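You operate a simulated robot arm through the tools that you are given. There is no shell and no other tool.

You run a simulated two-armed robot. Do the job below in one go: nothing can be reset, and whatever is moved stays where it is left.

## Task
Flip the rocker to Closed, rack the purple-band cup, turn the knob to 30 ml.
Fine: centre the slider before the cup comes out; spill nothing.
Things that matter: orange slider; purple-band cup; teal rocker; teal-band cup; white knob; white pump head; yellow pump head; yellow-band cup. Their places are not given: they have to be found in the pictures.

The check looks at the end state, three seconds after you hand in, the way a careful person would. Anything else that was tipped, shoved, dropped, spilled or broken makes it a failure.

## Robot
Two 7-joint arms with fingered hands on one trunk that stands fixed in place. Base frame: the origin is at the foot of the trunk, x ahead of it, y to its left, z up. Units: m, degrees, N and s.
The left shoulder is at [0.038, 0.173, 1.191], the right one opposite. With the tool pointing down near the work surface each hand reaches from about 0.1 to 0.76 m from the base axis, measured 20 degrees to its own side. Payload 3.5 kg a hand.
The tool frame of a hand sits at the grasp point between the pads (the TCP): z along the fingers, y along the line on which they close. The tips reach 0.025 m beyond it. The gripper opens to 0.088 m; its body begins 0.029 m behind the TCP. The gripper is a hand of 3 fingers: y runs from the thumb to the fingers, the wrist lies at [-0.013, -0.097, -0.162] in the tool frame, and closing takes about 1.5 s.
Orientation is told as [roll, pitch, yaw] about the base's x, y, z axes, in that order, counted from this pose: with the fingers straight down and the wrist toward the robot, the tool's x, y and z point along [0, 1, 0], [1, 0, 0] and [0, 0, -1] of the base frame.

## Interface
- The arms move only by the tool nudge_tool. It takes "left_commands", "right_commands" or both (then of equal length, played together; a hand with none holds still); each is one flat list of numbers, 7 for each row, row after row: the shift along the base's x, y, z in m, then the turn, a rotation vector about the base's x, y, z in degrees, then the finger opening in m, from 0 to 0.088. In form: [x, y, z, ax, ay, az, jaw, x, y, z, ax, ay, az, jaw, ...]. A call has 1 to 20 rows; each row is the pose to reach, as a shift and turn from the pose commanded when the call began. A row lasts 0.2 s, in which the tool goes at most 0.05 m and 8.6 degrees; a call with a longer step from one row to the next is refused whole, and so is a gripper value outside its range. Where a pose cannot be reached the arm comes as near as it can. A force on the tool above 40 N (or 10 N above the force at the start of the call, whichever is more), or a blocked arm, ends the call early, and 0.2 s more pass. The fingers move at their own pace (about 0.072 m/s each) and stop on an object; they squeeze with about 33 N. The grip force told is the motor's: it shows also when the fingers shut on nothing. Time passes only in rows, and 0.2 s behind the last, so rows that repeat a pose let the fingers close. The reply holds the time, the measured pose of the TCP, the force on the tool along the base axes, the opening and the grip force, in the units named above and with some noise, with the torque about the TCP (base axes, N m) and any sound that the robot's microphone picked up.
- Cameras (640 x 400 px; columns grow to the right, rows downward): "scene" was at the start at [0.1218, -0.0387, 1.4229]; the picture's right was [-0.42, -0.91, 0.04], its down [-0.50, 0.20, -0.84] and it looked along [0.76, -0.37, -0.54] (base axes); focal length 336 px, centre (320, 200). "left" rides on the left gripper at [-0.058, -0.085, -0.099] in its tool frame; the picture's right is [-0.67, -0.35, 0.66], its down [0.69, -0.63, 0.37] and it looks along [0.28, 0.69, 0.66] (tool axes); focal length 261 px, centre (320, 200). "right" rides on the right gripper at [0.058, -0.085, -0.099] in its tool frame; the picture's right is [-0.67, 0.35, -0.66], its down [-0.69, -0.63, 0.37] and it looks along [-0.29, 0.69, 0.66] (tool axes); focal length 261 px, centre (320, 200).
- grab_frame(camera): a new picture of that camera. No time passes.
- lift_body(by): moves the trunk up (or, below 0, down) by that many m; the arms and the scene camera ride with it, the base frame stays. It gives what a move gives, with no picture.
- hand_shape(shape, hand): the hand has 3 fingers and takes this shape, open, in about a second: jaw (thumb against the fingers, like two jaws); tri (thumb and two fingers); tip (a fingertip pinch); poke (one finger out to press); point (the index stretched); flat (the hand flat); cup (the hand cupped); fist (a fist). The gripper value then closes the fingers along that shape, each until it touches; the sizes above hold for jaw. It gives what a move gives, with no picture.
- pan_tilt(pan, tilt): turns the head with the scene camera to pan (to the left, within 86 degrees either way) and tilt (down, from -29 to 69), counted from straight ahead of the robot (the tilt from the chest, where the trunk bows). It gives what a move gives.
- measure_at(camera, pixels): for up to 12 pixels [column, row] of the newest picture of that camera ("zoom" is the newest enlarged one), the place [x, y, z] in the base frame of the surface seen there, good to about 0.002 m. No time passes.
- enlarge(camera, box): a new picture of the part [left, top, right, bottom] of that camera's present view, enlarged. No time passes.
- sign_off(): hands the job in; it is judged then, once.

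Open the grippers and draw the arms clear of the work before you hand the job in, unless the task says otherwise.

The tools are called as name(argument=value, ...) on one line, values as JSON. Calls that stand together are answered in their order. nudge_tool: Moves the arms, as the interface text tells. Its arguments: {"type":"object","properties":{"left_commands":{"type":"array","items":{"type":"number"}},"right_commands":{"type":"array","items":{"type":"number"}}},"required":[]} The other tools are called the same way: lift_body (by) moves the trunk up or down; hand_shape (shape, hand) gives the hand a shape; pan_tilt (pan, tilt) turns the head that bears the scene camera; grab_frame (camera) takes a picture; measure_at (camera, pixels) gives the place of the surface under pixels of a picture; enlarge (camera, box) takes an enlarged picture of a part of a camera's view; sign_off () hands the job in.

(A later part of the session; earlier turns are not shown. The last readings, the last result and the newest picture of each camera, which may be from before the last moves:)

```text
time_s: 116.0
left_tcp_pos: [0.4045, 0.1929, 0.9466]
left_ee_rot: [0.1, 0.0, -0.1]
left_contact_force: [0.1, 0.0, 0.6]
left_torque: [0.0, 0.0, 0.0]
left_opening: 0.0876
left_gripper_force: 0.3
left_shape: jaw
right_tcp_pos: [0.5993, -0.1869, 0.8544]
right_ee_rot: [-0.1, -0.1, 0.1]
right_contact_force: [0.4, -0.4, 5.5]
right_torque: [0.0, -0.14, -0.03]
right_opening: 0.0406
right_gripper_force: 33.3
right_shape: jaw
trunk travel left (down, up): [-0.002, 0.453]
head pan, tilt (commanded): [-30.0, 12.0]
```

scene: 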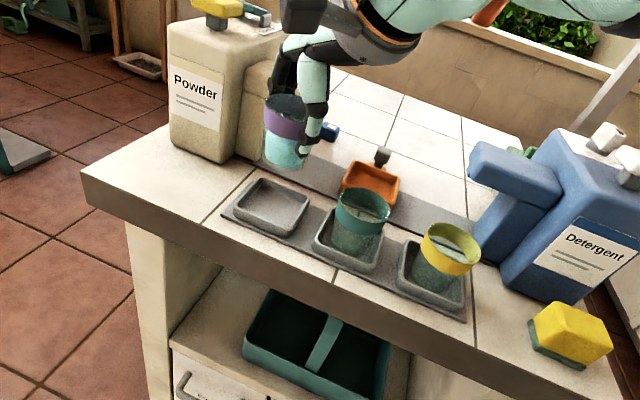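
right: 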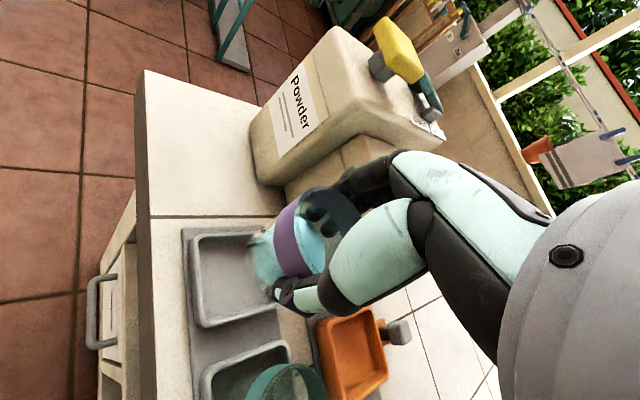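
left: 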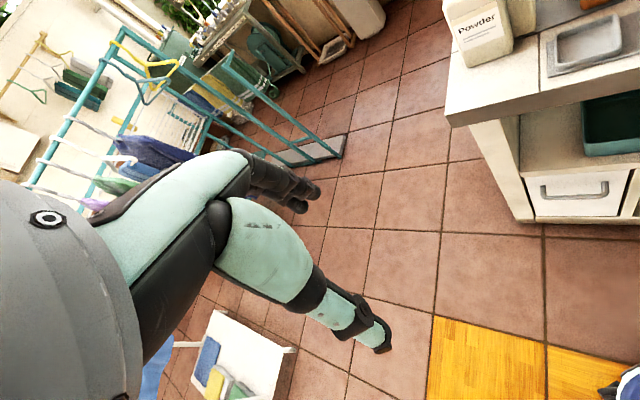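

The cup is seated (5.5 N). I relax the press by 1 mm and open the jaw gradually.

nudge_tool(right_commands=[0, 0, 0.001, 0, 0, 0, 0.038, 0, 0, 0.001, 0, 0, 0, 0.042, 0, 0, 0.001, 0, 0, 0, 0.045, 0, 0, 0.001, 0, 0, 0, 0.049, 0, 0, 0.001, 0, 0, 0, 0.054, 0, 0, 0.001, 0, 0, 0, 0.06, 0, 0, 0.001, 0, 0, 0, 0.067, 0, 0, 0.001, 0, 0, 0, 0.074, 0, 0, 0.001, 0, 0, 0, 0.074])

enlarge(camera="scene", box=[210, 100, 350, 230])

enlarge(camera="right", box=[150, 150, 400, 370])

```text
time_s: 118.0
left_tcp_pos: [0.4046, 0.1918, 0.9464]
left_ee_rot: [0.0, 0.0, 0.1]
left_contact_force: [0.7, 0.0, 0.8]
left_torque: [0.01, -0.05, 0.01]
left_opening: 0.0876
left_gripper_force: 0.0
left_shape: jaw
right_tcp_pos: [0.6, -0.186, 0.8551]
right_ee_rot: [0.0, 0.1, 0.1]
right_contact_force: [-1.2, 1.0, 0.2]
right_torque: [0.01, 0.0, 0.02]
right_opening: 0.0739
right_gripper_force: 0.1
right_shape: jaw
trunk travel left (down, up): [-0.002, 0.453]
head pan, tilt (commanded): [-30.0, 12.0]
```

```text
3.08 times, centred on (280, 165) of scene
```

zoom: 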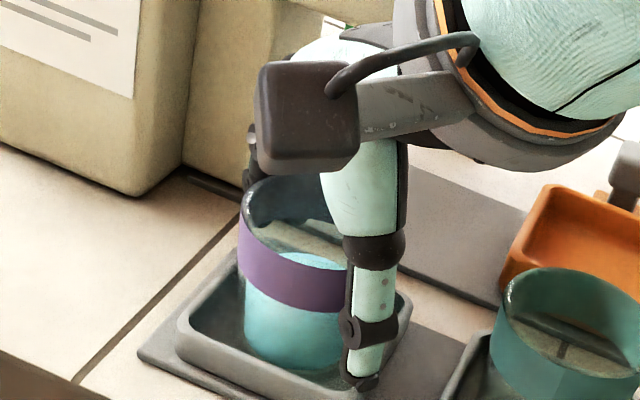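

```text
1.82 times, centred on (275, 260) of right
```

zoom: 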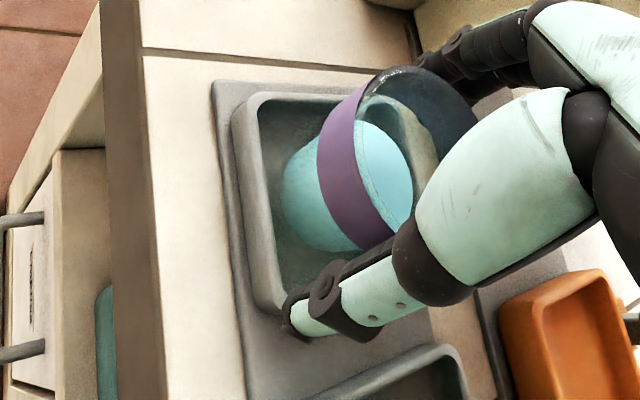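

The cup stands in bay 1 and the jaw is clear of it on both sides. I lift straight up.

nudge_tool(right_commands=[0, 0, 0.005, 0, 0, 0, 0.074, 0, 0, 0.015, 0, 0, 0, 0.078, 0, 0, 0.03, 0, 0, 0, 0.08, 0, 0, 0.05, 0, 0, 0, 0.08, 0, 0, 0.075, 0, 0, 0, 0.08, 0, 0, 0.095, 0, 0, 0, 0.08])

grab_frame(camera="scene")

```text
time_s: 119.4
left_tcp_pos: [0.4045, 0.1921, 0.9462]
left_ee_rot: [0.0, 0.0, 0.0]
left_contact_force: [0.1, 0.4, 0.0]
left_torque: [0.03, 0.03, 0.01]
left_opening: 0.0875
left_gripper_force: 0.1
left_shape: jaw
right_tcp_pos: [0.6009, -0.1877, 0.9491]
right_ee_rot: [0.0, -0.1, 0.0]
right_contact_force: [-0.3, -0.4, 0.6]
right_torque: [0.0, -0.02, -0.01]
right_opening: 0.0798
right_gripper_force: 0.1
right_shape: jaw
trunk travel left (down, up): [-0.002, 0.453]
head pan, tilt (commanded): [-30.0, 12.0]
```

```text
taken
```

scene: 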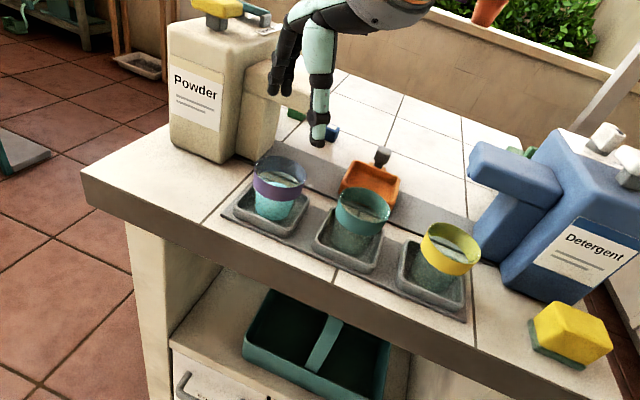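

The purple-band cup is racked and upright. For the knob I raise the trunk by 0.15 (the hand rides up, clear of everything), then move toward the detergent side.

lift_body(by=0.15)

nudge_tool(right_commands=[-0.03, -0.03, 0, 0, 0, 0, 0.08, -0.06, -0.06, 0, 0, 0, 0, 0.08, -0.09, -0.09, 0, 0, 0, -5, 0.08, -0.12, -0.12, 0, 0, 0, -10, 0.08, -0.145, -0.155, 0, 0, 0, -15, 0.08, -0.17, -0.19, 0, 0, 0, -20, 0.08])

hand_shape(shape="point", hand="right")

pan_tilt(pan=-38, tilt=30)

grab_frame(camera="scene")

```text
time_s: 121.2
left_tcp_pos: [0.4051, 0.1921, 1.0942]
left_ee_rot: [-0.1, 0.1, -0.1]
left_contact_force: [-0.7, 0.2, -0.3]
left_torque: [0.01, -0.01, -0.01]
left_opening: 0.0874
left_gripper_force: 0.1
left_shape: jaw
right_tcp_pos: [0.5695, -0.1876, 1.1547]
right_ee_rot: [0.0, -5.1, -0.1]
right_contact_force: [0.3, 0.8, -1.0]
right_torque: [0.02, -0.02, -0.01]
right_opening: 0.0796
right_gripper_force: 0.1
right_shape: jaw
trunk travel left (down, up): [-0.152, 0.303]
head pan, tilt (commanded): [-30.0, 12.0]
```

```text
time_s: 122.6
left_tcp_pos: [0.4046, 0.1914, 1.0962]
left_ee_rot: [0.0, 0.0, 0.0]
left_contact_force: [0.5, 0.1, 0.3]
left_torque: [-0.02, -0.02, -0.03]
left_opening: 0.088
left_gripper_force: 0.1
left_shape: jaw
right_tcp_pos: [0.3999, -0.3789, 1.1549]
right_ee_rot: [0.1, -5.2, -19.9]
right_contact_force: [-0.5, -0.1, -0.1]
right_torque: [-0.02, 0.02, 0.0]
right_opening: 0.08
right_gripper_force: 0.0
right_shape: jaw
trunk travel left (down, up): [-0.152, 0.303]
head pan, tilt (commanded): [-30.0, 12.0]
```

```text
time_s: 123.5
left_tcp_pos: [0.405, 0.1911, 1.0956]
left_ee_rot: [0.0, 0.1, 0.0]
left_contact_force: [-0.1, 0.0, 0.0]
left_torque: [0.0, 0.02, 0.0]
left_opening: 0.0877
left_gripper_force: 0.0
left_shape: jaw
right_tcp_pos: [0.3995, -0.3771, 1.1555]
right_ee_rot: [-0.1, -5.1, -20.0]
right_contact_force: [0.1, -0.8, 0.2]
right_torque: [-0.04, -0.01, 0.01]
right_opening: 0.0805
right_gripper_force: 0.1
right_shape: point
trunk travel left (down, up): [-0.152, 0.303]
head pan, tilt (commanded): [-30.0, 12.0]
```

```text
time_s: 124.3
left_tcp_pos: [0.4028, 0.1921, 1.0962]
left_ee_rot: [0.0, 0.0, 0.0]
left_contact_force: [0.0, 0.1, 0.6]
left_torque: [-0.01, -0.04, 0.0]
left_opening: 0.0878
left_gripper_force: 0.1
left_shape: jaw
right_tcp_pos: [0.3997, -0.377, 1.1551]
right_ee_rot: [0.0, -5.1, -20.1]
right_contact_force: [0.5, -0.3, -0.4]
right_torque: [0.03, 0.0, 0.02]
right_opening: 0.0808
right_gripper_force: 0.0
right_shape: point
trunk travel left (down, up): [-0.152, 0.303]
head pan, tilt (commanded): [-38.0, 30.0]
```

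```text
taken
```

scene: 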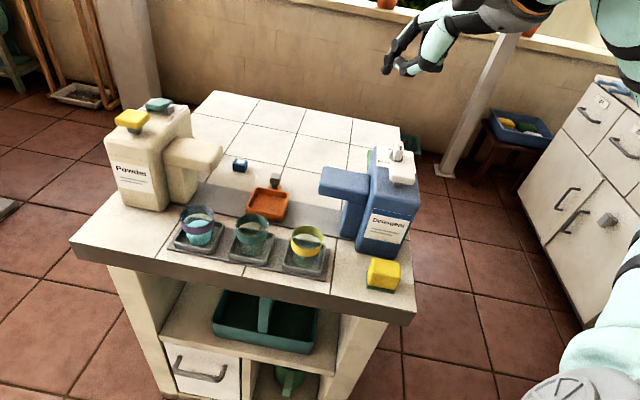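

All cups and the slider look right. I zoom on the hand's shape and on the knob from here.

enlarge(camera="scene", box=[370, 0, 500, 90])

enlarge(camera="scene", box=[350, 130, 430, 210])

grab_frame(camera="right")

```text
4.44 times, centred on (435, 45) of scene
```

zoom: 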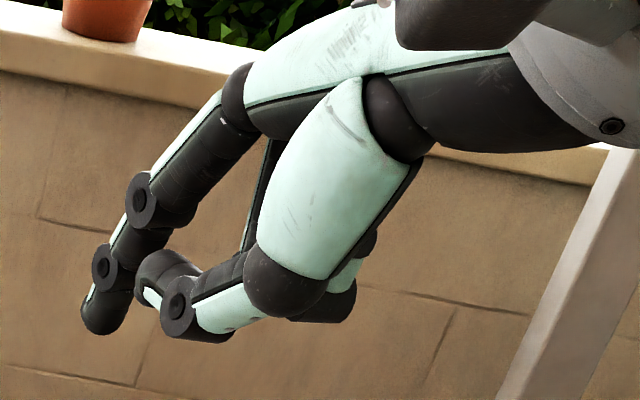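

```text
5.00 times, centred on (390, 170) of scene
```

zoom: 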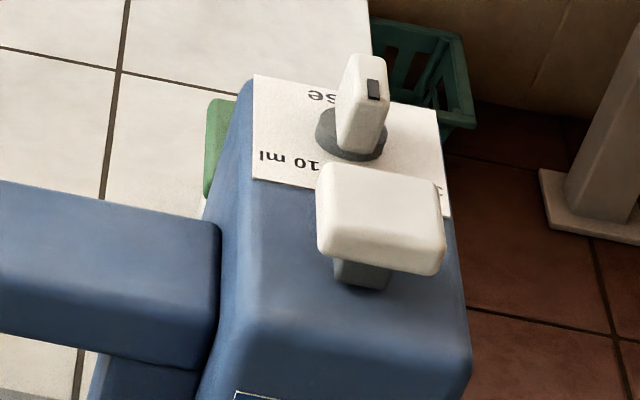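

```text
taken
```

right: 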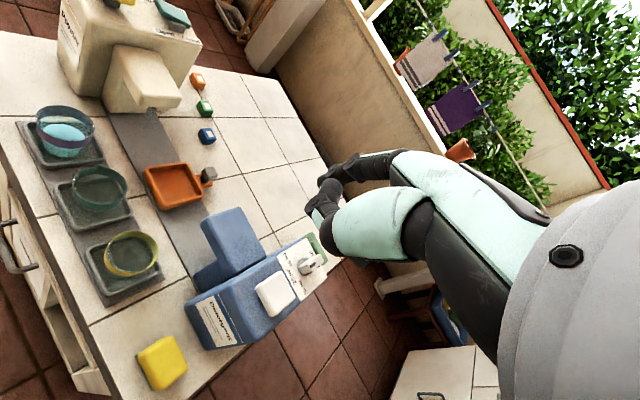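

I zoom on the knob with the right camera and measure the disc and bar to fix the pivot.

enlarge(camera="right", box=[270, 230, 340, 300])

measure_at(camera="zoom", pixels=[[280, 200], [300, 215], [320, 240], [285, 240], [350, 250], [330, 200], [400, 180], [420, 210], [370, 215], [340, 220], [300, 170], [250, 230]])

```text
5.71 times, centred on (305, 265) of right
```

zoom: 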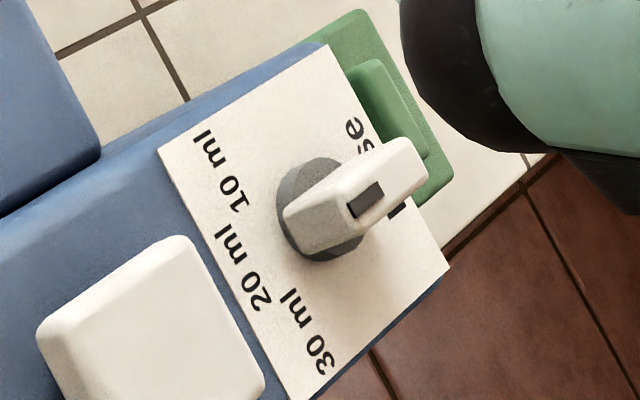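

```text
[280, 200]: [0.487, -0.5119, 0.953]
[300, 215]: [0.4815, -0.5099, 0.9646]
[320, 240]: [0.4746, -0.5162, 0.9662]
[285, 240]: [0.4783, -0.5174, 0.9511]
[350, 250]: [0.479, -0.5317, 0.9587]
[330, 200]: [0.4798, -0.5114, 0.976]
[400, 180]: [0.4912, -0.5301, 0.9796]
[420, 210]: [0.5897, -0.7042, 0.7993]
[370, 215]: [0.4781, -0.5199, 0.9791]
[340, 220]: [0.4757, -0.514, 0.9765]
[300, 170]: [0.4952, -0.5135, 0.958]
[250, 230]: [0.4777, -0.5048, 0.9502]
```

I measure the label centres for exact pointer angles.

measure_at(camera="zoom", pixels=[[307, 333], [248, 268], [220, 172], [290, 300], [322, 362], [232, 232], [262, 302], [203, 138], [240, 205], [315, 45], [448, 268], [300, 398]])

```text
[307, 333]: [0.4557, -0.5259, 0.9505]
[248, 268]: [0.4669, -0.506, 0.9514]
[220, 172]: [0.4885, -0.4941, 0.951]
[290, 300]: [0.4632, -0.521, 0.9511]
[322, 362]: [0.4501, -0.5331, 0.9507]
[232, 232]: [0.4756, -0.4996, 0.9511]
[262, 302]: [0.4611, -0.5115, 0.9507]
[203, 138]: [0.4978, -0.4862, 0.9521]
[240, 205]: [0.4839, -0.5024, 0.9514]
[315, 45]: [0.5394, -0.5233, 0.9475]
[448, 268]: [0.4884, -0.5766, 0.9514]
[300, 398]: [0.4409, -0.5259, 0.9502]
```

The label centres lie about 50° either side of 20 ml around the pivot near (0.4875,-0.524). I hover the index to the right of the knob's far half.

nudge_tool(right_commands=[0.005, -0.03, -0.015, 0, 0, 0, 0.088, 0.01, -0.06, -0.03, 0, 0, 0, 0.088, 0.015, -0.09, -0.05, 0, 0, 0, 0.088, 0.02, -0.12, -0.07, 0, 0, 0, 0.088, 0.024, -0.145, -0.09, 0, 0, 0, 0.088, 0.0268, -0.159, -0.11, 0, 0, 0, 0.088])

grab_frame(camera="scene")

grab_frame(camera="right")

```text
time_s: 125.7
left_tcp_pos: [0.4044, 0.192, 1.0961]
left_ee_rot: [0.0, 0.0, -0.1]
left_contact_force: [-0.4, 0.2, 0.3]
left_torque: [0.0, 0.0, 0.03]
left_opening: 0.0876
left_gripper_force: 0.0
left_shape: jaw
right_tcp_pos: [0.4271, -0.5365, 1.0449]
right_ee_rot: [0.0, -5.1, -20.0]
right_contact_force: [-0.7, 0.4, -0.3]
right_torque: [-0.03, -0.01, 0.04]
right_opening: 0.0807
right_gripper_force: 0.0
right_shape: point
trunk travel left (down, up): [-0.152, 0.303]
head pan, tilt (commanded): [-38.0, 30.0]
```

```text
taken
```

scene: 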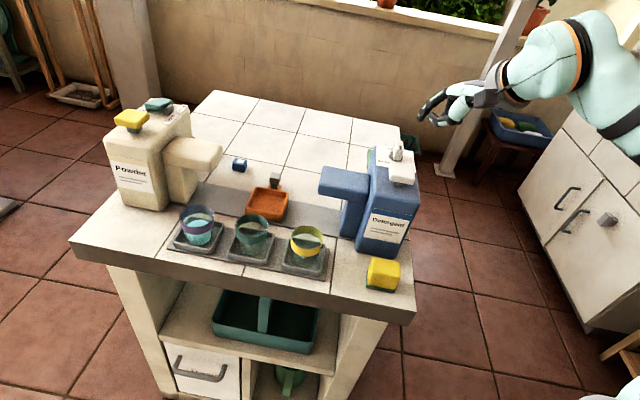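

```text
taken
```

right: 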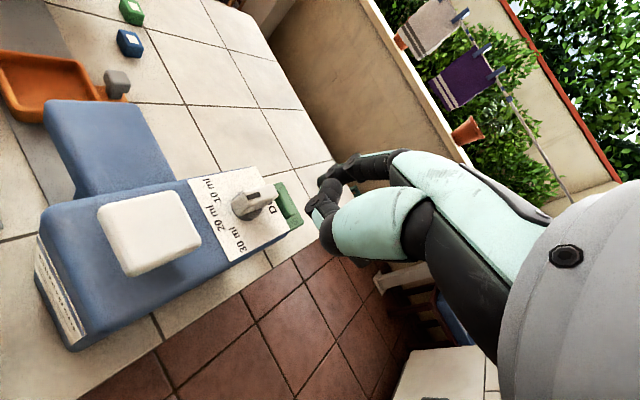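

Reach is fine here. I lower the tip to just above the knob's top level and check its place relative to the bar.

nudge_tool(right_commands=[0, 0, -0.015, 0, 0, 0, 0.088, 0, 0, -0.028, 0, 0, 0, 0.088, 0, 0, -0.04, 0, 0, 0, 0.088])

enlarge(camera="right", box=[190, 120, 400, 280])

enlarge(camera="scene", box=[360, 90, 480, 210])

measure_at(camera="zoom", pixels=[[300, 150], [310, 140], [320, 150], [325, 130], [315, 160], [330, 170], [305, 165], [350, 130], [190, 165], [175, 145], [200, 150], [180, 190]])

```text
time_s: 126.5
left_tcp_pos: [0.4036, 0.192, 1.0966]
left_ee_rot: [-0.1, 0.0, -0.1]
left_contact_force: [-0.5, 0.3, -0.5]
left_torque: [0.01, -0.02, 0.01]
left_opening: 0.0875
left_gripper_force: 0.1
left_shape: jaw
right_tcp_pos: [0.4265, -0.5363, 1.0044]
right_ee_rot: [0.0, -5.1, -20.0]
right_contact_force: [0.0, 1.0, 0.0]
right_torque: [0.01, 0.0, 0.01]
right_opening: 0.0803
right_gripper_force: 0.0
right_shape: point
trunk travel left (down, up): [-0.152, 0.303]
head pan, tilt (commanded): [-38.0, 30.0]
```

```text
2.50 times, centred on (295, 200) of right
```

zoom: 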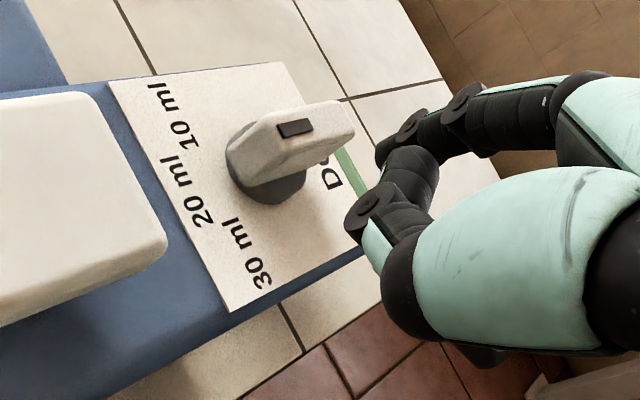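

```text
3.33 times, centred on (420, 150) of scene
```

zoom: 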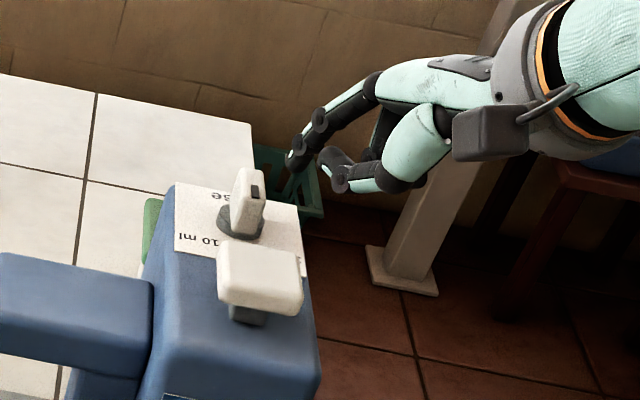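

```text
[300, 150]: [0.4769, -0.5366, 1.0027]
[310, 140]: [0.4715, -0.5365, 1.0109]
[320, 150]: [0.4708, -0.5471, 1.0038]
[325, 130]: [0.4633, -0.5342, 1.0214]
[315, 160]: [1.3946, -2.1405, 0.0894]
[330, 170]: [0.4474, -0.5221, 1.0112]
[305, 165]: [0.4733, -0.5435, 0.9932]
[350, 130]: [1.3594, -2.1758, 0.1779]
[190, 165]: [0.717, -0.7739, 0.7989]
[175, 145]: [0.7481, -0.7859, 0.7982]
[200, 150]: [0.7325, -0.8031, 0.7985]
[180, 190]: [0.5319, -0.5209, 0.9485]
```

The tip is near (0.480,-0.545), to the right of the bar. I lower it beside the bar, keeping above the knob's base disc.

nudge_tool(right_commands=[0, -0.002, -0.008, 0, 0, 0, 0.088, 0, -0.002, -0.016, 0, 0, 0, 0.088, 0, -0.002, -0.0225, 0, 0, 0, 0.088])

enlarge(camera="right", box=[190, 120, 400, 280])

enlarge(camera="scene", box=[380, 120, 460, 190])

```text
time_s: 127.3
left_tcp_pos: [0.4033, 0.1915, 1.0963]
left_ee_rot: [0.1, 0.0, 0.0]
left_contact_force: [-0.6, 0.0, -0.4]
left_torque: [0.04, -0.02, -0.02]
left_opening: 0.0873
left_gripper_force: 0.1
left_shape: jaw
right_tcp_pos: [0.426, -0.5377, 0.983]
right_ee_rot: [-0.1, -5.0, -20.0]
right_contact_force: [-0.4, 0.2, 0.1]
right_torque: [-0.01, -0.01, -0.02]
right_opening: 0.0804
right_gripper_force: 0.1
right_shape: point
trunk travel left (down, up): [-0.152, 0.303]
head pan, tilt (commanded): [-38.0, 30.0]
```

```text
2.50 times, centred on (295, 200) of right
```

zoom: 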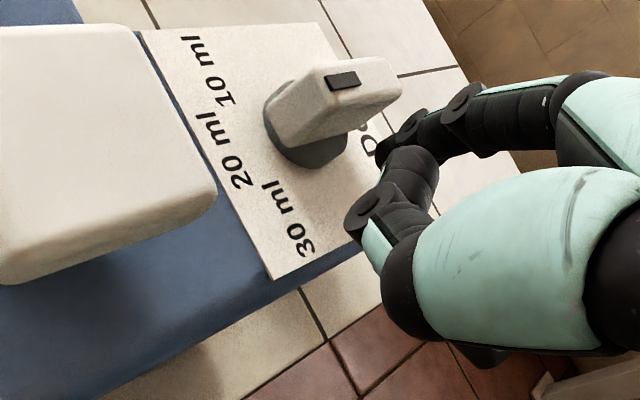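

```text
5.71 times, centred on (420, 155) of scene
```

zoom: 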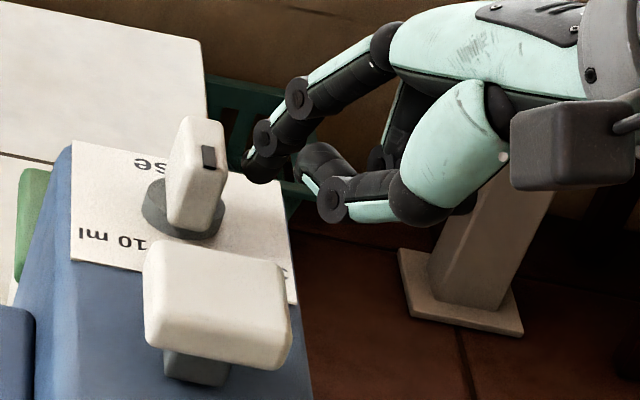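

The index sits to the right of the bar's far half. I move it into contact and begin turning the bar.

nudge_tool(right_commands=[0.0025, 0.003, 0, 0, 0, 0, 0.088, 0.0047, 0.0055, 0, 0, 0, 0, 0.088, 0.0062, 0.0056, 0, 0, 0, 0, 0.088, 0.0077, 0.0056, 0, 0, 0, 0, 0.088])

enlarge(camera="right", box=[230, 110, 370, 250])

enlarge(camera="scene", box=[380, 120, 460, 190])

```text
time_s: 128.3
left_tcp_pos: [0.4048, 0.1918, 1.0956]
left_ee_rot: [0.0, -0.1, 0.0]
left_contact_force: [0.2, -1.0, 0.4]
left_torque: [-0.03, 0.0, -0.01]
left_opening: 0.0878
left_gripper_force: 0.0
left_shape: jaw
right_tcp_pos: [0.4341, -0.5327, 0.9821]
right_ee_rot: [0.0, -5.1, -20.0]
right_contact_force: [-0.8, 0.2, -0.3]
right_torque: [-0.03, -0.02, -0.03]
right_opening: 0.0805
right_gripper_force: 0.1
right_shape: point
trunk travel left (down, up): [-0.152, 0.303]
head pan, tilt (commanded): [-38.0, 30.0]
```

```text
2.86 times, centred on (300, 180) of right
```

zoom: 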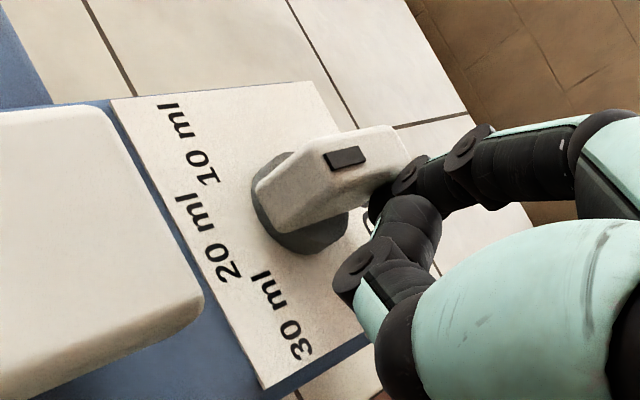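

```text
5.71 times, centred on (420, 155) of scene
```

zoom: 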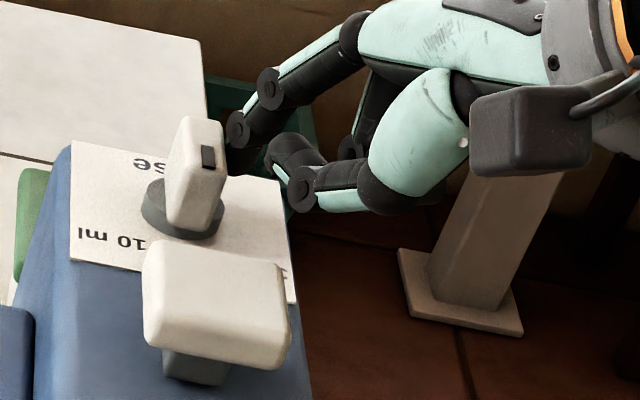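

No contact yet — the tip is at the bar's end corner. I move it left in small steps to press on the bar's side.

nudge_tool(right_commands=[0, 0.0015, 0, 0, 0, 0, 0.088, 0, 0.003, 0, 0, 0, 0, 0.088, 0.0005, 0.0045, 0, 0, 0, 0, 0.088])

enlarge(camera="right", box=[230, 110, 370, 250])

```text
time_s: 129.1
left_tcp_pos: [0.404, 0.1902, 1.0956]
left_ee_rot: [0.0, 0.1, 0.0]
left_contact_force: [0.8, 0.3, 0.5]
left_torque: [0.01, 0.01, 0.0]
left_opening: 0.0877
left_gripper_force: 0.1
left_shape: jaw
right_tcp_pos: [0.4337, -0.5286, 0.9821]
right_ee_rot: [0.1, -5.1, -20.1]
right_contact_force: [-2.4, -5.2, 0.3]
right_torque: [-0.02, 0.0, -0.29]
right_opening: 0.0805
right_gripper_force: 0.1
right_shape: point
trunk travel left (down, up): [-0.152, 0.303]
head pan, tilt (commanded): [-38.0, 30.0]
```

```text
2.86 times, centred on (300, 180) of right
```

zoom: 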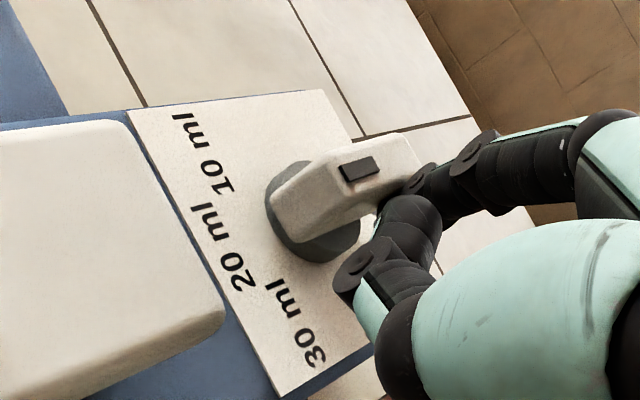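

Contact is made (5.7 N). I push on along the arc in small steps.

nudge_tool(right_commands=[0.001, 0.001, 0, 0, 0, 0, 0.088, 0.0022, 0.0018, 0, 0, 0, 0, 0.088, 0.0035, 0.0024, 0, 0, 0, 0, 0.088])

enlarge(camera="right", box=[230, 110, 370, 250])

enlarge(camera="scene", box=[380, 120, 460, 190])

```text
time_s: 129.9
left_tcp_pos: [0.4043, 0.1918, 1.0957]
left_ee_rot: [0.0, 0.0, 0.0]
left_contact_force: [0.6, -0.9, -0.4]
left_torque: [-0.02, 0.01, 0.01]
left_opening: 0.0874
left_gripper_force: 0.2
left_shape: jaw
right_tcp_pos: [0.4376, -0.5264, 0.9821]
right_ee_rot: [0.0, -5.1, -20.0]
right_contact_force: [-0.9, -4.0, 0.6]
right_torque: [-0.05, 0.03, -0.24]
right_opening: 0.0807
right_gripper_force: 0.0
right_shape: point
trunk travel left (down, up): [-0.152, 0.303]
head pan, tilt (commanded): [-38.0, 30.0]
```

```text
2.86 times, centred on (300, 180) of right
```

zoom: 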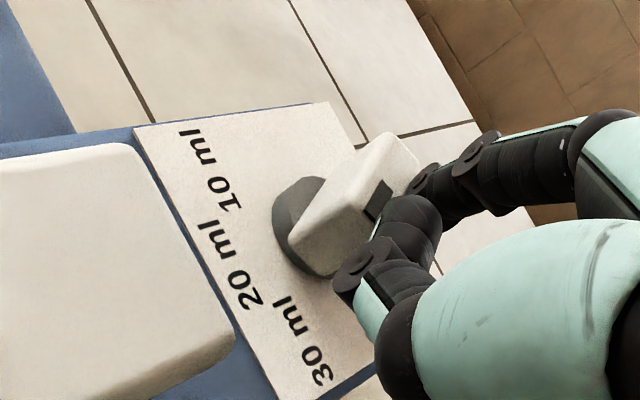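

```text
5.71 times, centred on (420, 155) of scene
```

zoom: 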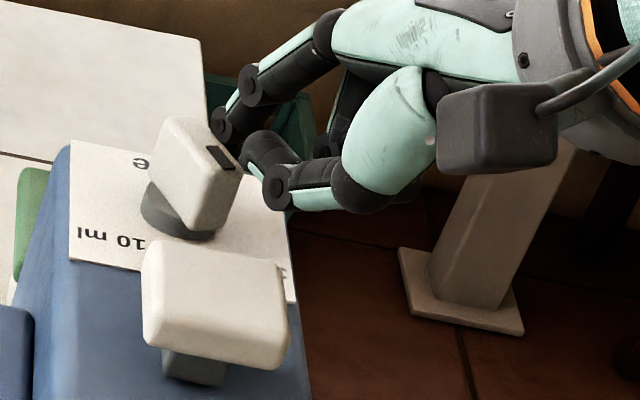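

The bar has turned toward 30 ml. I measure its top face for the present angle.

measure_at(camera="zoom", pixels=[[170, 125], [200, 122], [215, 145], [222, 160], [235, 168], [205, 165], [185, 145], [195, 135], [178, 118], [212, 170], [230, 175], [165, 150]])

enlarge(camera="right", box=[230, 110, 370, 250])

measure_at(camera="zoom", pixels=[[380, 140], [410, 165], [345, 175], [375, 150], [390, 185], [375, 200], [310, 225], [330, 240], [355, 200], [365, 165], [335, 215], [320, 250]])

```text
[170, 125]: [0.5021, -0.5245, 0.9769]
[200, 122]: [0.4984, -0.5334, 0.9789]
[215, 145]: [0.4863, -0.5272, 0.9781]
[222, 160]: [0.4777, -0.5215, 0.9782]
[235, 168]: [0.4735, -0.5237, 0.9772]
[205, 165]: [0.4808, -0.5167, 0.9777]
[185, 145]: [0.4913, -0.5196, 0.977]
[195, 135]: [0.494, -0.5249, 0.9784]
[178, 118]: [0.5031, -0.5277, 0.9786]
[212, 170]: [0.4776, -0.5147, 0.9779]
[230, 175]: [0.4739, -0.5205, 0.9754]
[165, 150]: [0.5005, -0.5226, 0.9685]
```

```text
2.86 times, centred on (300, 180) of right
```

zoom: 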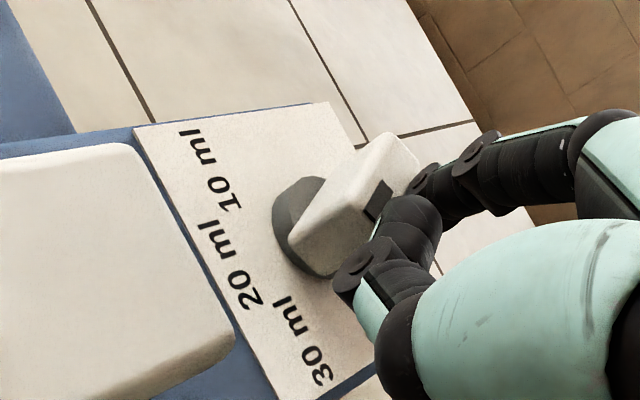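

```text
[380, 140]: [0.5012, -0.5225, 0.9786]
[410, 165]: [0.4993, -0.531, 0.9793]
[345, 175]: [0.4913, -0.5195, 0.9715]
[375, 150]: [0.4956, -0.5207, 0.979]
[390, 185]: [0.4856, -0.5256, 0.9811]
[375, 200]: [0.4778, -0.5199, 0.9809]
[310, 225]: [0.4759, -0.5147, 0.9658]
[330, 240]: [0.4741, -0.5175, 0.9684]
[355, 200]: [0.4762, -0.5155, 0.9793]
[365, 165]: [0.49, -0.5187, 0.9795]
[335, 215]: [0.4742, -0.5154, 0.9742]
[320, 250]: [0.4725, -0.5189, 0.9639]
```

The bar is at about −19° (it began at −45°; the goal is about +5°). I continue along the arc.

nudge_tool(right_commands=[0.0015, 0.0006, 0, 0, 0, 0, 0.088, 0.003, 0.0012, 0, 0, 0, 0, 0.088, 0.0043, 0.002, 0, 0, 0, 0, 0.088])

enlarge(camera="scene", box=[380, 120, 460, 190])

measure_at(camera="zoom", pixels=[[160, 125], [185, 120], [215, 145], [225, 160], [240, 168], [205, 170], [180, 145], [195, 135], [170, 118], [212, 175], [235, 175], [165, 140]])

enlarge(camera="right", box=[230, 110, 370, 250])

```text
time_s: 130.7
left_tcp_pos: [0.4041, 0.1907, 1.0959]
left_ee_rot: [0.0, 0.0, 0.0]
left_contact_force: [0.2, -0.4, 0.3]
left_torque: [0.02, 0.03, -0.01]
left_opening: 0.0876
left_gripper_force: 0.0
left_shape: jaw
right_tcp_pos: [0.4407, -0.524, 0.9812]
right_ee_rot: [0.2, -5.1, -20.1]
right_contact_force: [-1.7, -5.0, 0.8]
right_torque: [-0.06, -0.02, -0.29]
right_opening: 0.0806
right_gripper_force: 0.1
right_shape: point
trunk travel left (down, up): [-0.152, 0.303]
head pan, tilt (commanded): [-38.0, 30.0]
```

```text
5.71 times, centred on (420, 155) of scene
```

zoom: 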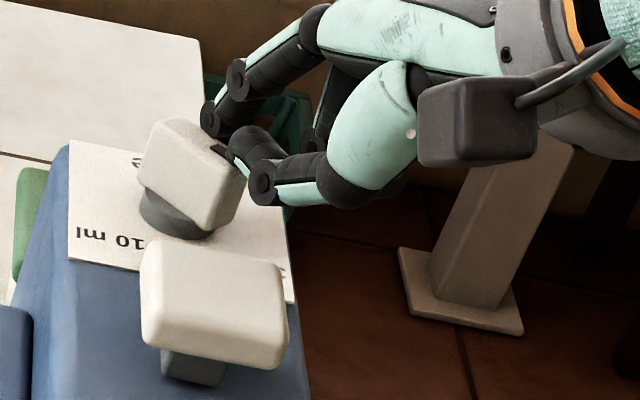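

```text
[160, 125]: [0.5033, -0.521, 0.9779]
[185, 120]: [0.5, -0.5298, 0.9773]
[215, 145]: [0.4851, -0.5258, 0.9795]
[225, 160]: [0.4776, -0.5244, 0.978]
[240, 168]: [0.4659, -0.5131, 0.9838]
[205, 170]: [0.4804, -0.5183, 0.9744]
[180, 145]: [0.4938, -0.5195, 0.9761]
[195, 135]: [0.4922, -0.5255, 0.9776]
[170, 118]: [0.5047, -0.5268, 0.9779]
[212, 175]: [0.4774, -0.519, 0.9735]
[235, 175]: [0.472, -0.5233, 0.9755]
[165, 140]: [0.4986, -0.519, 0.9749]
```

```text
2.86 times, centred on (300, 180) of right
```

zoom: 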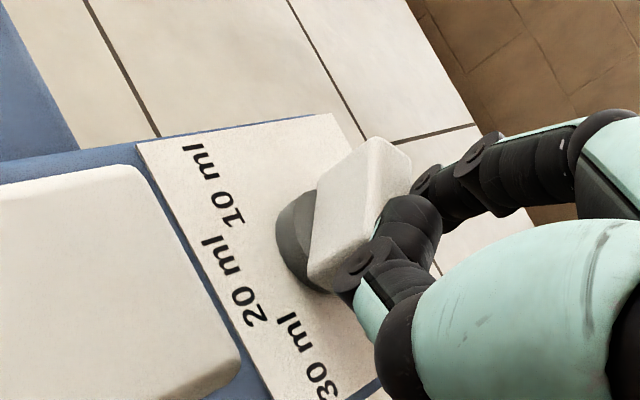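

Now at about −5°. I push the last ~10°.

nudge_tool(right_commands=[0.001, 0.0006, 0, 0, 0, 0, 0.088, 0.002, 0.0013, 0, 0, 0, 0, 0.088])

enlarge(camera="scene", box=[380, 120, 460, 190])

measure_at(camera="zoom", pixels=[[155, 130], [165, 118], [185, 120], [205, 145], [225, 155], [200, 170], [175, 145], [190, 135], [150, 145], [212, 175], [225, 170], [160, 145]])

enlarge(camera="right", box=[230, 110, 370, 250])

measure_at(camera="zoom", pixels=[[370, 142], [330, 190], [318, 230], [345, 160], [400, 165], [405, 175], [320, 215], [310, 260], [360, 150], [385, 200], [360, 240], [335, 200]])

```text
time_s: 131.3
left_tcp_pos: [0.4036, 0.1898, 1.0952]
left_ee_rot: [0.0, -0.1, 0.1]
left_contact_force: [-0.5, -0.7, -0.5]
left_torque: [-0.02, 0.0, -0.02]
left_opening: 0.0878
left_gripper_force: 0.0
left_shape: jaw
right_tcp_pos: [0.4427, -0.5228, 0.9827]
right_ee_rot: [0.1, -5.2, -20.1]
right_contact_force: [-2.7, -7.2, 1.0]
right_torque: [-0.02, -0.05, -0.36]
right_opening: 0.0806
right_gripper_force: 0.1
right_shape: point
trunk travel left (down, up): [-0.152, 0.303]
head pan, tilt (commanded): [-38.0, 30.0]
```

```text
5.71 times, centred on (420, 155) of scene
```

zoom: 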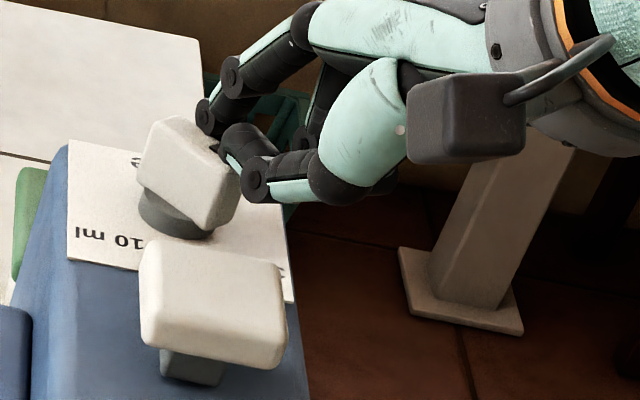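

```text
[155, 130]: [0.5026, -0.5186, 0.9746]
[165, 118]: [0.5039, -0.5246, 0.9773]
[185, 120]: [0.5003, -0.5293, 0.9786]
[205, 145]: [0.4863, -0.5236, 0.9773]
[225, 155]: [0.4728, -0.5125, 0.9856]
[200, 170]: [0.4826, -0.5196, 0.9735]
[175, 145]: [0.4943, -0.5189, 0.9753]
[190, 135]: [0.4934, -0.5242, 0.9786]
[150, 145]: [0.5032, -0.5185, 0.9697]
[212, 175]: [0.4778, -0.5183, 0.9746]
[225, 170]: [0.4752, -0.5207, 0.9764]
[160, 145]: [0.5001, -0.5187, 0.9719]
```

```text
2.86 times, centred on (300, 180) of right
```

zoom: 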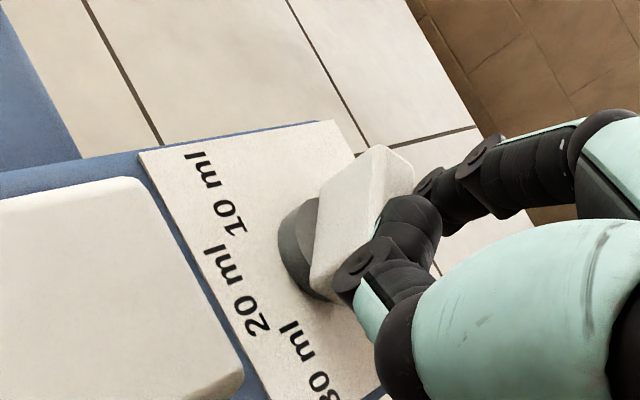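

```text
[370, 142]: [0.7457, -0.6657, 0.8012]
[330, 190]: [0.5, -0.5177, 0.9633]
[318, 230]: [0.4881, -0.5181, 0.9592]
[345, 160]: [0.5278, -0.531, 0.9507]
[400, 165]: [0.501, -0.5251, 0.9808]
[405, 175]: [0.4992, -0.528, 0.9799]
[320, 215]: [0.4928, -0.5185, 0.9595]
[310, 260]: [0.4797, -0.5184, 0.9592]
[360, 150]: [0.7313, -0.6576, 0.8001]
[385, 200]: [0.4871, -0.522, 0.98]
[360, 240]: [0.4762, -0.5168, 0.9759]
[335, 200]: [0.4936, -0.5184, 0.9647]
```

The bar's side now reads about +1…2° (turned ~46°), and the push force is rising. I back the finger off to look at where the knob rests.

nudge_tool(right_commands=[0, -0.005, 0, 0, 0, 0, 0.088, 0, -0.012, 0, 0, 0, 0, 0.088, -0.005, -0.02, 0.01, 0, 0, 0, 0.088, -0.015, -0.03, 0.03, 0, 0, 0, 0.088, -0.03, -0.04, 0.055, 0, 0, 0, 0.088])

enlarge(camera="scene", box=[380, 120, 460, 190])

measure_at(camera="zoom", pixels=[[155, 130], [165, 118], [185, 120], [205, 145], [225, 160], [200, 170], [175, 145], [230, 150], [150, 145], [212, 175], [230, 180], [215, 158]])

grab_frame(camera="right")

```text
time_s: 132.5
left_tcp_pos: [0.4031, 0.1927, 1.0967]
left_ee_rot: [-0.1, -0.1, 0.0]
left_contact_force: [0.1, 0.3, -0.3]
left_torque: [0.03, -0.01, 0.01]
left_opening: 0.088
left_gripper_force: 0.0
left_shape: jaw
right_tcp_pos: [0.4136, -0.5611, 1.0391]
right_ee_rot: [0.1, -5.2, -20.0]
right_contact_force: [0.8, 0.1, 1.0]
right_torque: [-0.03, -0.01, 0.0]
right_opening: 0.0805
right_gripper_force: 0.0
right_shape: point
trunk travel left (down, up): [-0.152, 0.303]
head pan, tilt (commanded): [-38.0, 30.0]
```

```text
5.71 times, centred on (420, 155) of scene
```

zoom: 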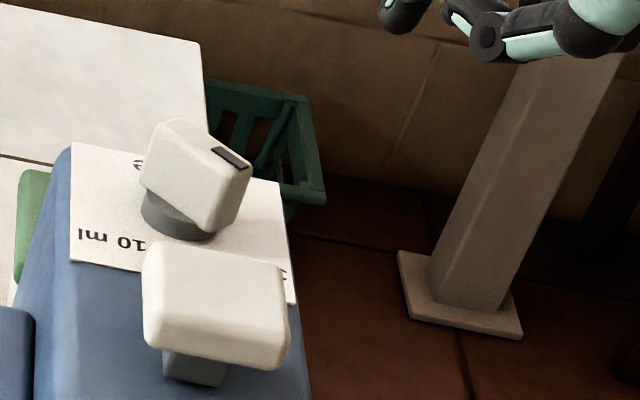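

```text
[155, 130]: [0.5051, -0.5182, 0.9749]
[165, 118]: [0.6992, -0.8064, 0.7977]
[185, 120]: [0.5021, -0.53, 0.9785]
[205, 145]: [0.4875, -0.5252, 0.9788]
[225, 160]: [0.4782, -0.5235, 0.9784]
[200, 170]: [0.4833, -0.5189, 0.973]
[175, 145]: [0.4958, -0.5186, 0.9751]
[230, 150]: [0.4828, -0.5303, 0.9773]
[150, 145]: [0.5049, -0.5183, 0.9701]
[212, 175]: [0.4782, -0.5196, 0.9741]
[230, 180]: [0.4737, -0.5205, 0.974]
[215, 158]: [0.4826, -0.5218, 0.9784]
```

```text
taken
```

right: 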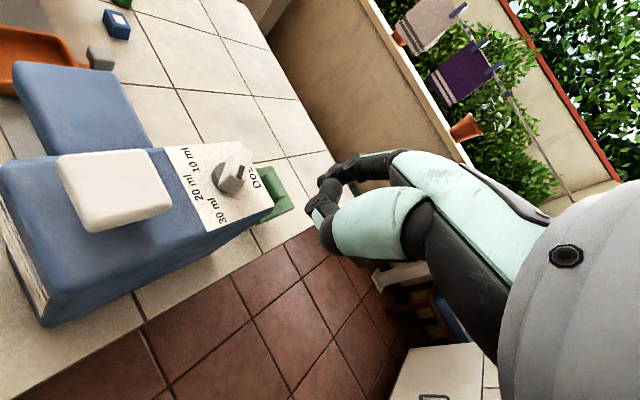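

The bar rests at about +3…4° (turned ~48°). I zoom with the right camera to compare the mark with the 30 ml label.

enlarge(camera="right", box=[180, 130, 280, 230])

measure_at(camera="zoom", pixels=[[365, 125], [395, 140], [330, 165], [345, 200], [310, 215], [330, 230], [380, 130], [350, 160], [360, 180], [300, 240], [255, 350], [290, 290]])

```text
4.00 times, centred on (230, 180) of right
```

zoom: 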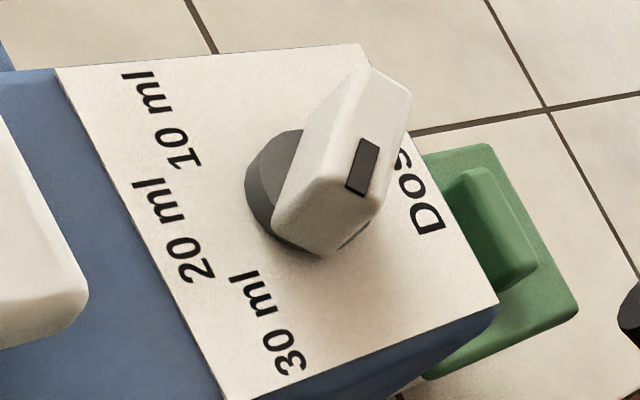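

```text
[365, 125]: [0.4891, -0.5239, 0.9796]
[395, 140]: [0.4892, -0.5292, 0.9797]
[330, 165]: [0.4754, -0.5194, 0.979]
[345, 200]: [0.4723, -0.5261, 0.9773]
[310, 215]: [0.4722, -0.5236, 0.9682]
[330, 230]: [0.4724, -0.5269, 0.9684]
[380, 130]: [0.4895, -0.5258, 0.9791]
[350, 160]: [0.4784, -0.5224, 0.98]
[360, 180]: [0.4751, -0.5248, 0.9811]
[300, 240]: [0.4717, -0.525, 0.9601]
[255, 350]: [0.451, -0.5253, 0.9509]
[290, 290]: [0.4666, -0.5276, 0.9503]
```

I measure both long sides of the bar to get its angle precisely.

measure_at(camera="zoom", pixels=[[290, 200], [305, 165], [320, 130], [335, 100], [350, 80], [403, 115], [395, 145], [385, 180], [375, 205], [408, 100], [300, 180], [340, 90]])

enlarge(camera="scene", box=[395, 130, 425, 160])

measure_at(camera="zoom", pixels=[[220, 130], [260, 100], [300, 170], [360, 230], [400, 260], [330, 100], [400, 140], [450, 190], [330, 200], [240, 180], [300, 240], [350, 280]])

```text
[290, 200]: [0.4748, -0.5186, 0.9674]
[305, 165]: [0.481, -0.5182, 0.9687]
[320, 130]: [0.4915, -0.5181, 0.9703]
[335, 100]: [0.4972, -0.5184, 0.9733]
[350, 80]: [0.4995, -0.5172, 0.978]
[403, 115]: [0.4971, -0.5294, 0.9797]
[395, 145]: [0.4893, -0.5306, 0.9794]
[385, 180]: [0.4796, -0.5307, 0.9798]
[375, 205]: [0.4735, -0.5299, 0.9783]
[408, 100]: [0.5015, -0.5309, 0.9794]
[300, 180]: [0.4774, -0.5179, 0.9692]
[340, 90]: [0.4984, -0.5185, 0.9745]
```

```text
13.33 times, centred on (410, 145) of scene
```

zoom: 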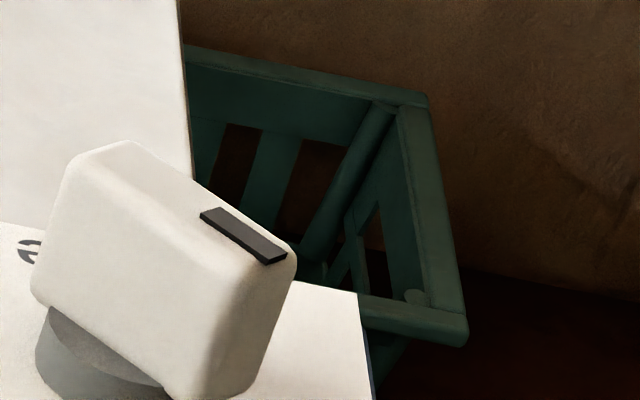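

```text
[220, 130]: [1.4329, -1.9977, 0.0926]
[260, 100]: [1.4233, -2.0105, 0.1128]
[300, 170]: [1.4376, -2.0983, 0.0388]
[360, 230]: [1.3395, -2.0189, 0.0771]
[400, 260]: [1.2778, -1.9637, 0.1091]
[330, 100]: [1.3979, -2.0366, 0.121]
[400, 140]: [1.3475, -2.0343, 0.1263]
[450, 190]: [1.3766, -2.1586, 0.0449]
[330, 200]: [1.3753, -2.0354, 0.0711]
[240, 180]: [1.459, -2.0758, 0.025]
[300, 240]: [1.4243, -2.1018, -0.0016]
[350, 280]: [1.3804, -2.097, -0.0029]
```

The bar is turned about 46° while the label centre lies near 50°. I go back in along the same path and give it a slight further nudge, watching the force.

nudge_tool(right_commands=[0.015, 0.01, -0.025, 0, 0, 0, 0.088, 0.025, 0.02, -0.045, 0, 0, 0, 0.088, 0.03, 0.028, -0.055, 0, 0, 0, 0.088, 0.03, 0.035, -0.055, 0, 0, 0, 0.088, 0.0302, 0.0402, -0.055, 0, 0, 0, 0.088, 0.0304, 0.0412, -0.055, 0, 0, 0, 0.088])

enlarge(camera="right", box=[230, 110, 370, 250])

measure_at(camera="zoom", pixels=[[330, 190], [318, 230], [320, 215], [310, 260], [335, 200], [345, 180], [325, 240], [315, 250], [340, 175], [330, 210], [350, 200], [320, 260]])

```text
time_s: 133.9
left_tcp_pos: [0.4043, 0.1902, 1.0961]
left_ee_rot: [0.1, 0.1, 0.0]
left_contact_force: [-0.2, 0.2, -0.2]
left_torque: [-0.02, 0.02, -0.01]
left_opening: 0.0875
left_gripper_force: 0.0
left_shape: jaw
right_tcp_pos: [0.4436, -0.5233, 0.9807]
right_ee_rot: [0.1, -5.1, -20.1]
right_contact_force: [-0.4, -7.1, 1.2]
right_torque: [-0.04, 0.01, -0.43]
right_opening: 0.0807
right_gripper_force: 0.0
right_shape: point
trunk travel left (down, up): [-0.152, 0.303]
head pan, tilt (commanded): [-38.0, 30.0]
```

```text
2.86 times, centred on (300, 180) of right
```

zoom: 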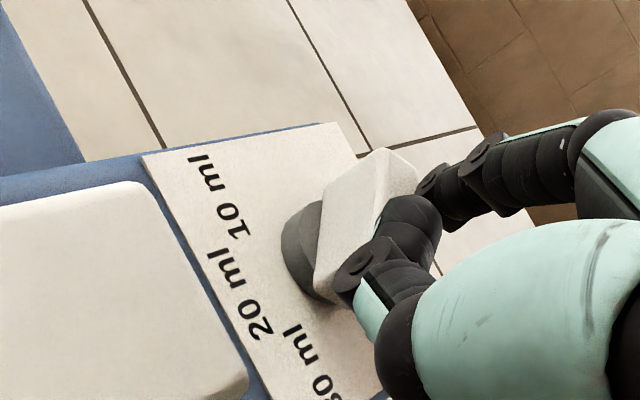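

```text
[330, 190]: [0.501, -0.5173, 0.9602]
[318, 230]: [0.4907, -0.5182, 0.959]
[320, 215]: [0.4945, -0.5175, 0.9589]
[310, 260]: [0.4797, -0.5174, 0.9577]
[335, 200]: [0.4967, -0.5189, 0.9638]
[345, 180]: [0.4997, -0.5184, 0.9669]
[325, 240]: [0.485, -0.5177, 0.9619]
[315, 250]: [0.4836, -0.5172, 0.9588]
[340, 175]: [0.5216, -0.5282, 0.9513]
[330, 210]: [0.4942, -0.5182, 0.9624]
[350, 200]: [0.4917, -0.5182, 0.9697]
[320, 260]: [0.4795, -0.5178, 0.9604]
```

The force rises to 7 N without further rotation: the knob is at its end of travel, pointing at 30 ml. I back the finger off along the same path.

nudge_tool(right_commands=[0, -0.006, 0, 0, 0, 0, 0.088, 0, -0.013, 0, 0, 0, 0, 0.088, -0.005, -0.021, 0.01, 0, 0, 0, 0.088, -0.015, -0.031, 0.03, 0, 0, 0, 0.088, -0.03, -0.041, 0.055, 0, 0, 0, 0.088, -0.05, -0.05, 0.09, 0, 0, 0, 0.088, -0.07, -0.05, 0.12, 0, 0, 0, 0.088])

grab_frame(camera="right")

grab_frame(camera="scene")

```text
time_s: 135.5
left_tcp_pos: [0.4037, 0.1921, 1.097]
left_ee_rot: [0.0, 0.1, 0.0]
left_contact_force: [0.4, 0.1, -0.3]
left_torque: [0.01, -0.01, -0.01]
left_opening: 0.0879
left_gripper_force: 0.0
left_shape: jaw
right_tcp_pos: [0.3884, -0.5419, 1.0746]
right_ee_rot: [0.0, -5.3, -20.4]
right_contact_force: [0.8, 0.2, -0.3]
right_torque: [-0.01, 0.0, 0.0]
right_opening: 0.0
right_gripper_force: 0.0
right_shape: point
right hand out of reach, approached as far as the arm can: row 6, 7
trunk travel left (down, up): [-0.152, 0.303]
head pan, tilt (commanded): [-38.0, 30.0]
```

```text
taken
```

right: 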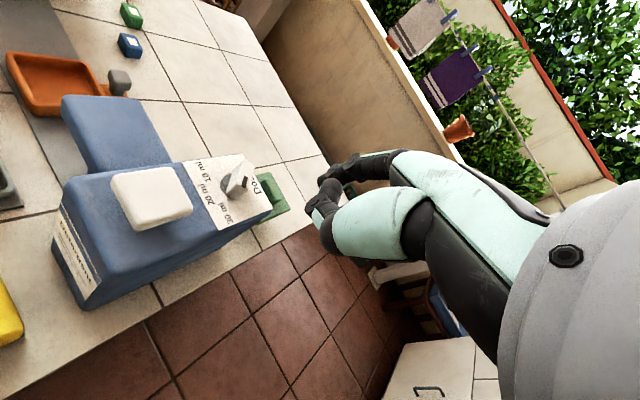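

```text
taken
```

scene: 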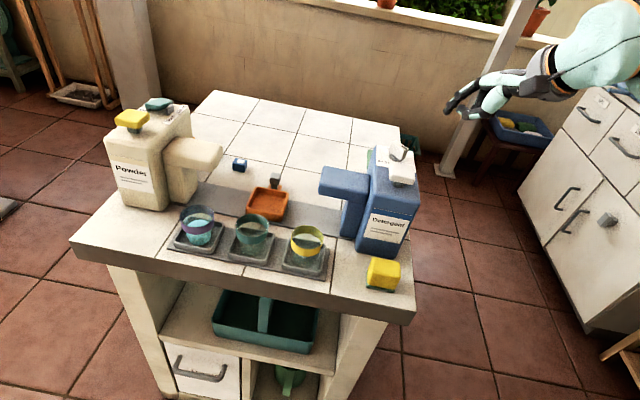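

The hand is clear. I check the knob once more in close-up from the right camera.

enlarge(camera="right", box=[185, 140, 285, 240])

measure_at(camera="zoom", pixels=[[300, 190], [320, 150], [340, 120], [355, 95], [400, 130], [390, 160], [375, 195], [365, 215], [275, 290], [240, 210], [215, 130], [330, 240]])

```text
4.00 times, centred on (235, 190) of right
```

zoom: 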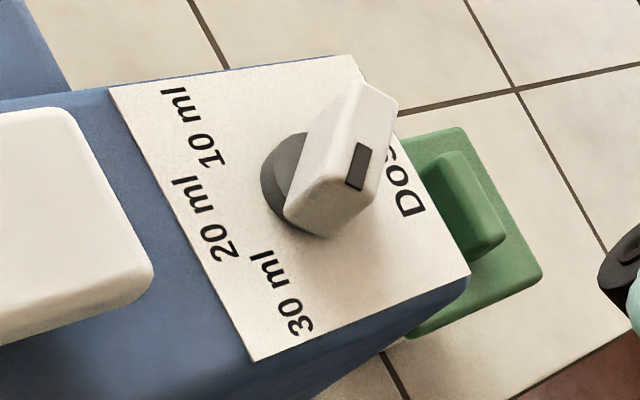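

```text
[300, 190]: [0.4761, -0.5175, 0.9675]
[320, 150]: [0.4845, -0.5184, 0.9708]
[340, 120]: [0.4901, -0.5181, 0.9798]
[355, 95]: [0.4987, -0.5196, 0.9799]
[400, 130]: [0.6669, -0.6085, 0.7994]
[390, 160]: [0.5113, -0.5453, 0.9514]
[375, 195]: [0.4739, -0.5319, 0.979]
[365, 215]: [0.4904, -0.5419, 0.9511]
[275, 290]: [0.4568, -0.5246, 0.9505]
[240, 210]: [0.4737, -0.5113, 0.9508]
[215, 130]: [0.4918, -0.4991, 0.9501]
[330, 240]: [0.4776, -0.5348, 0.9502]
```

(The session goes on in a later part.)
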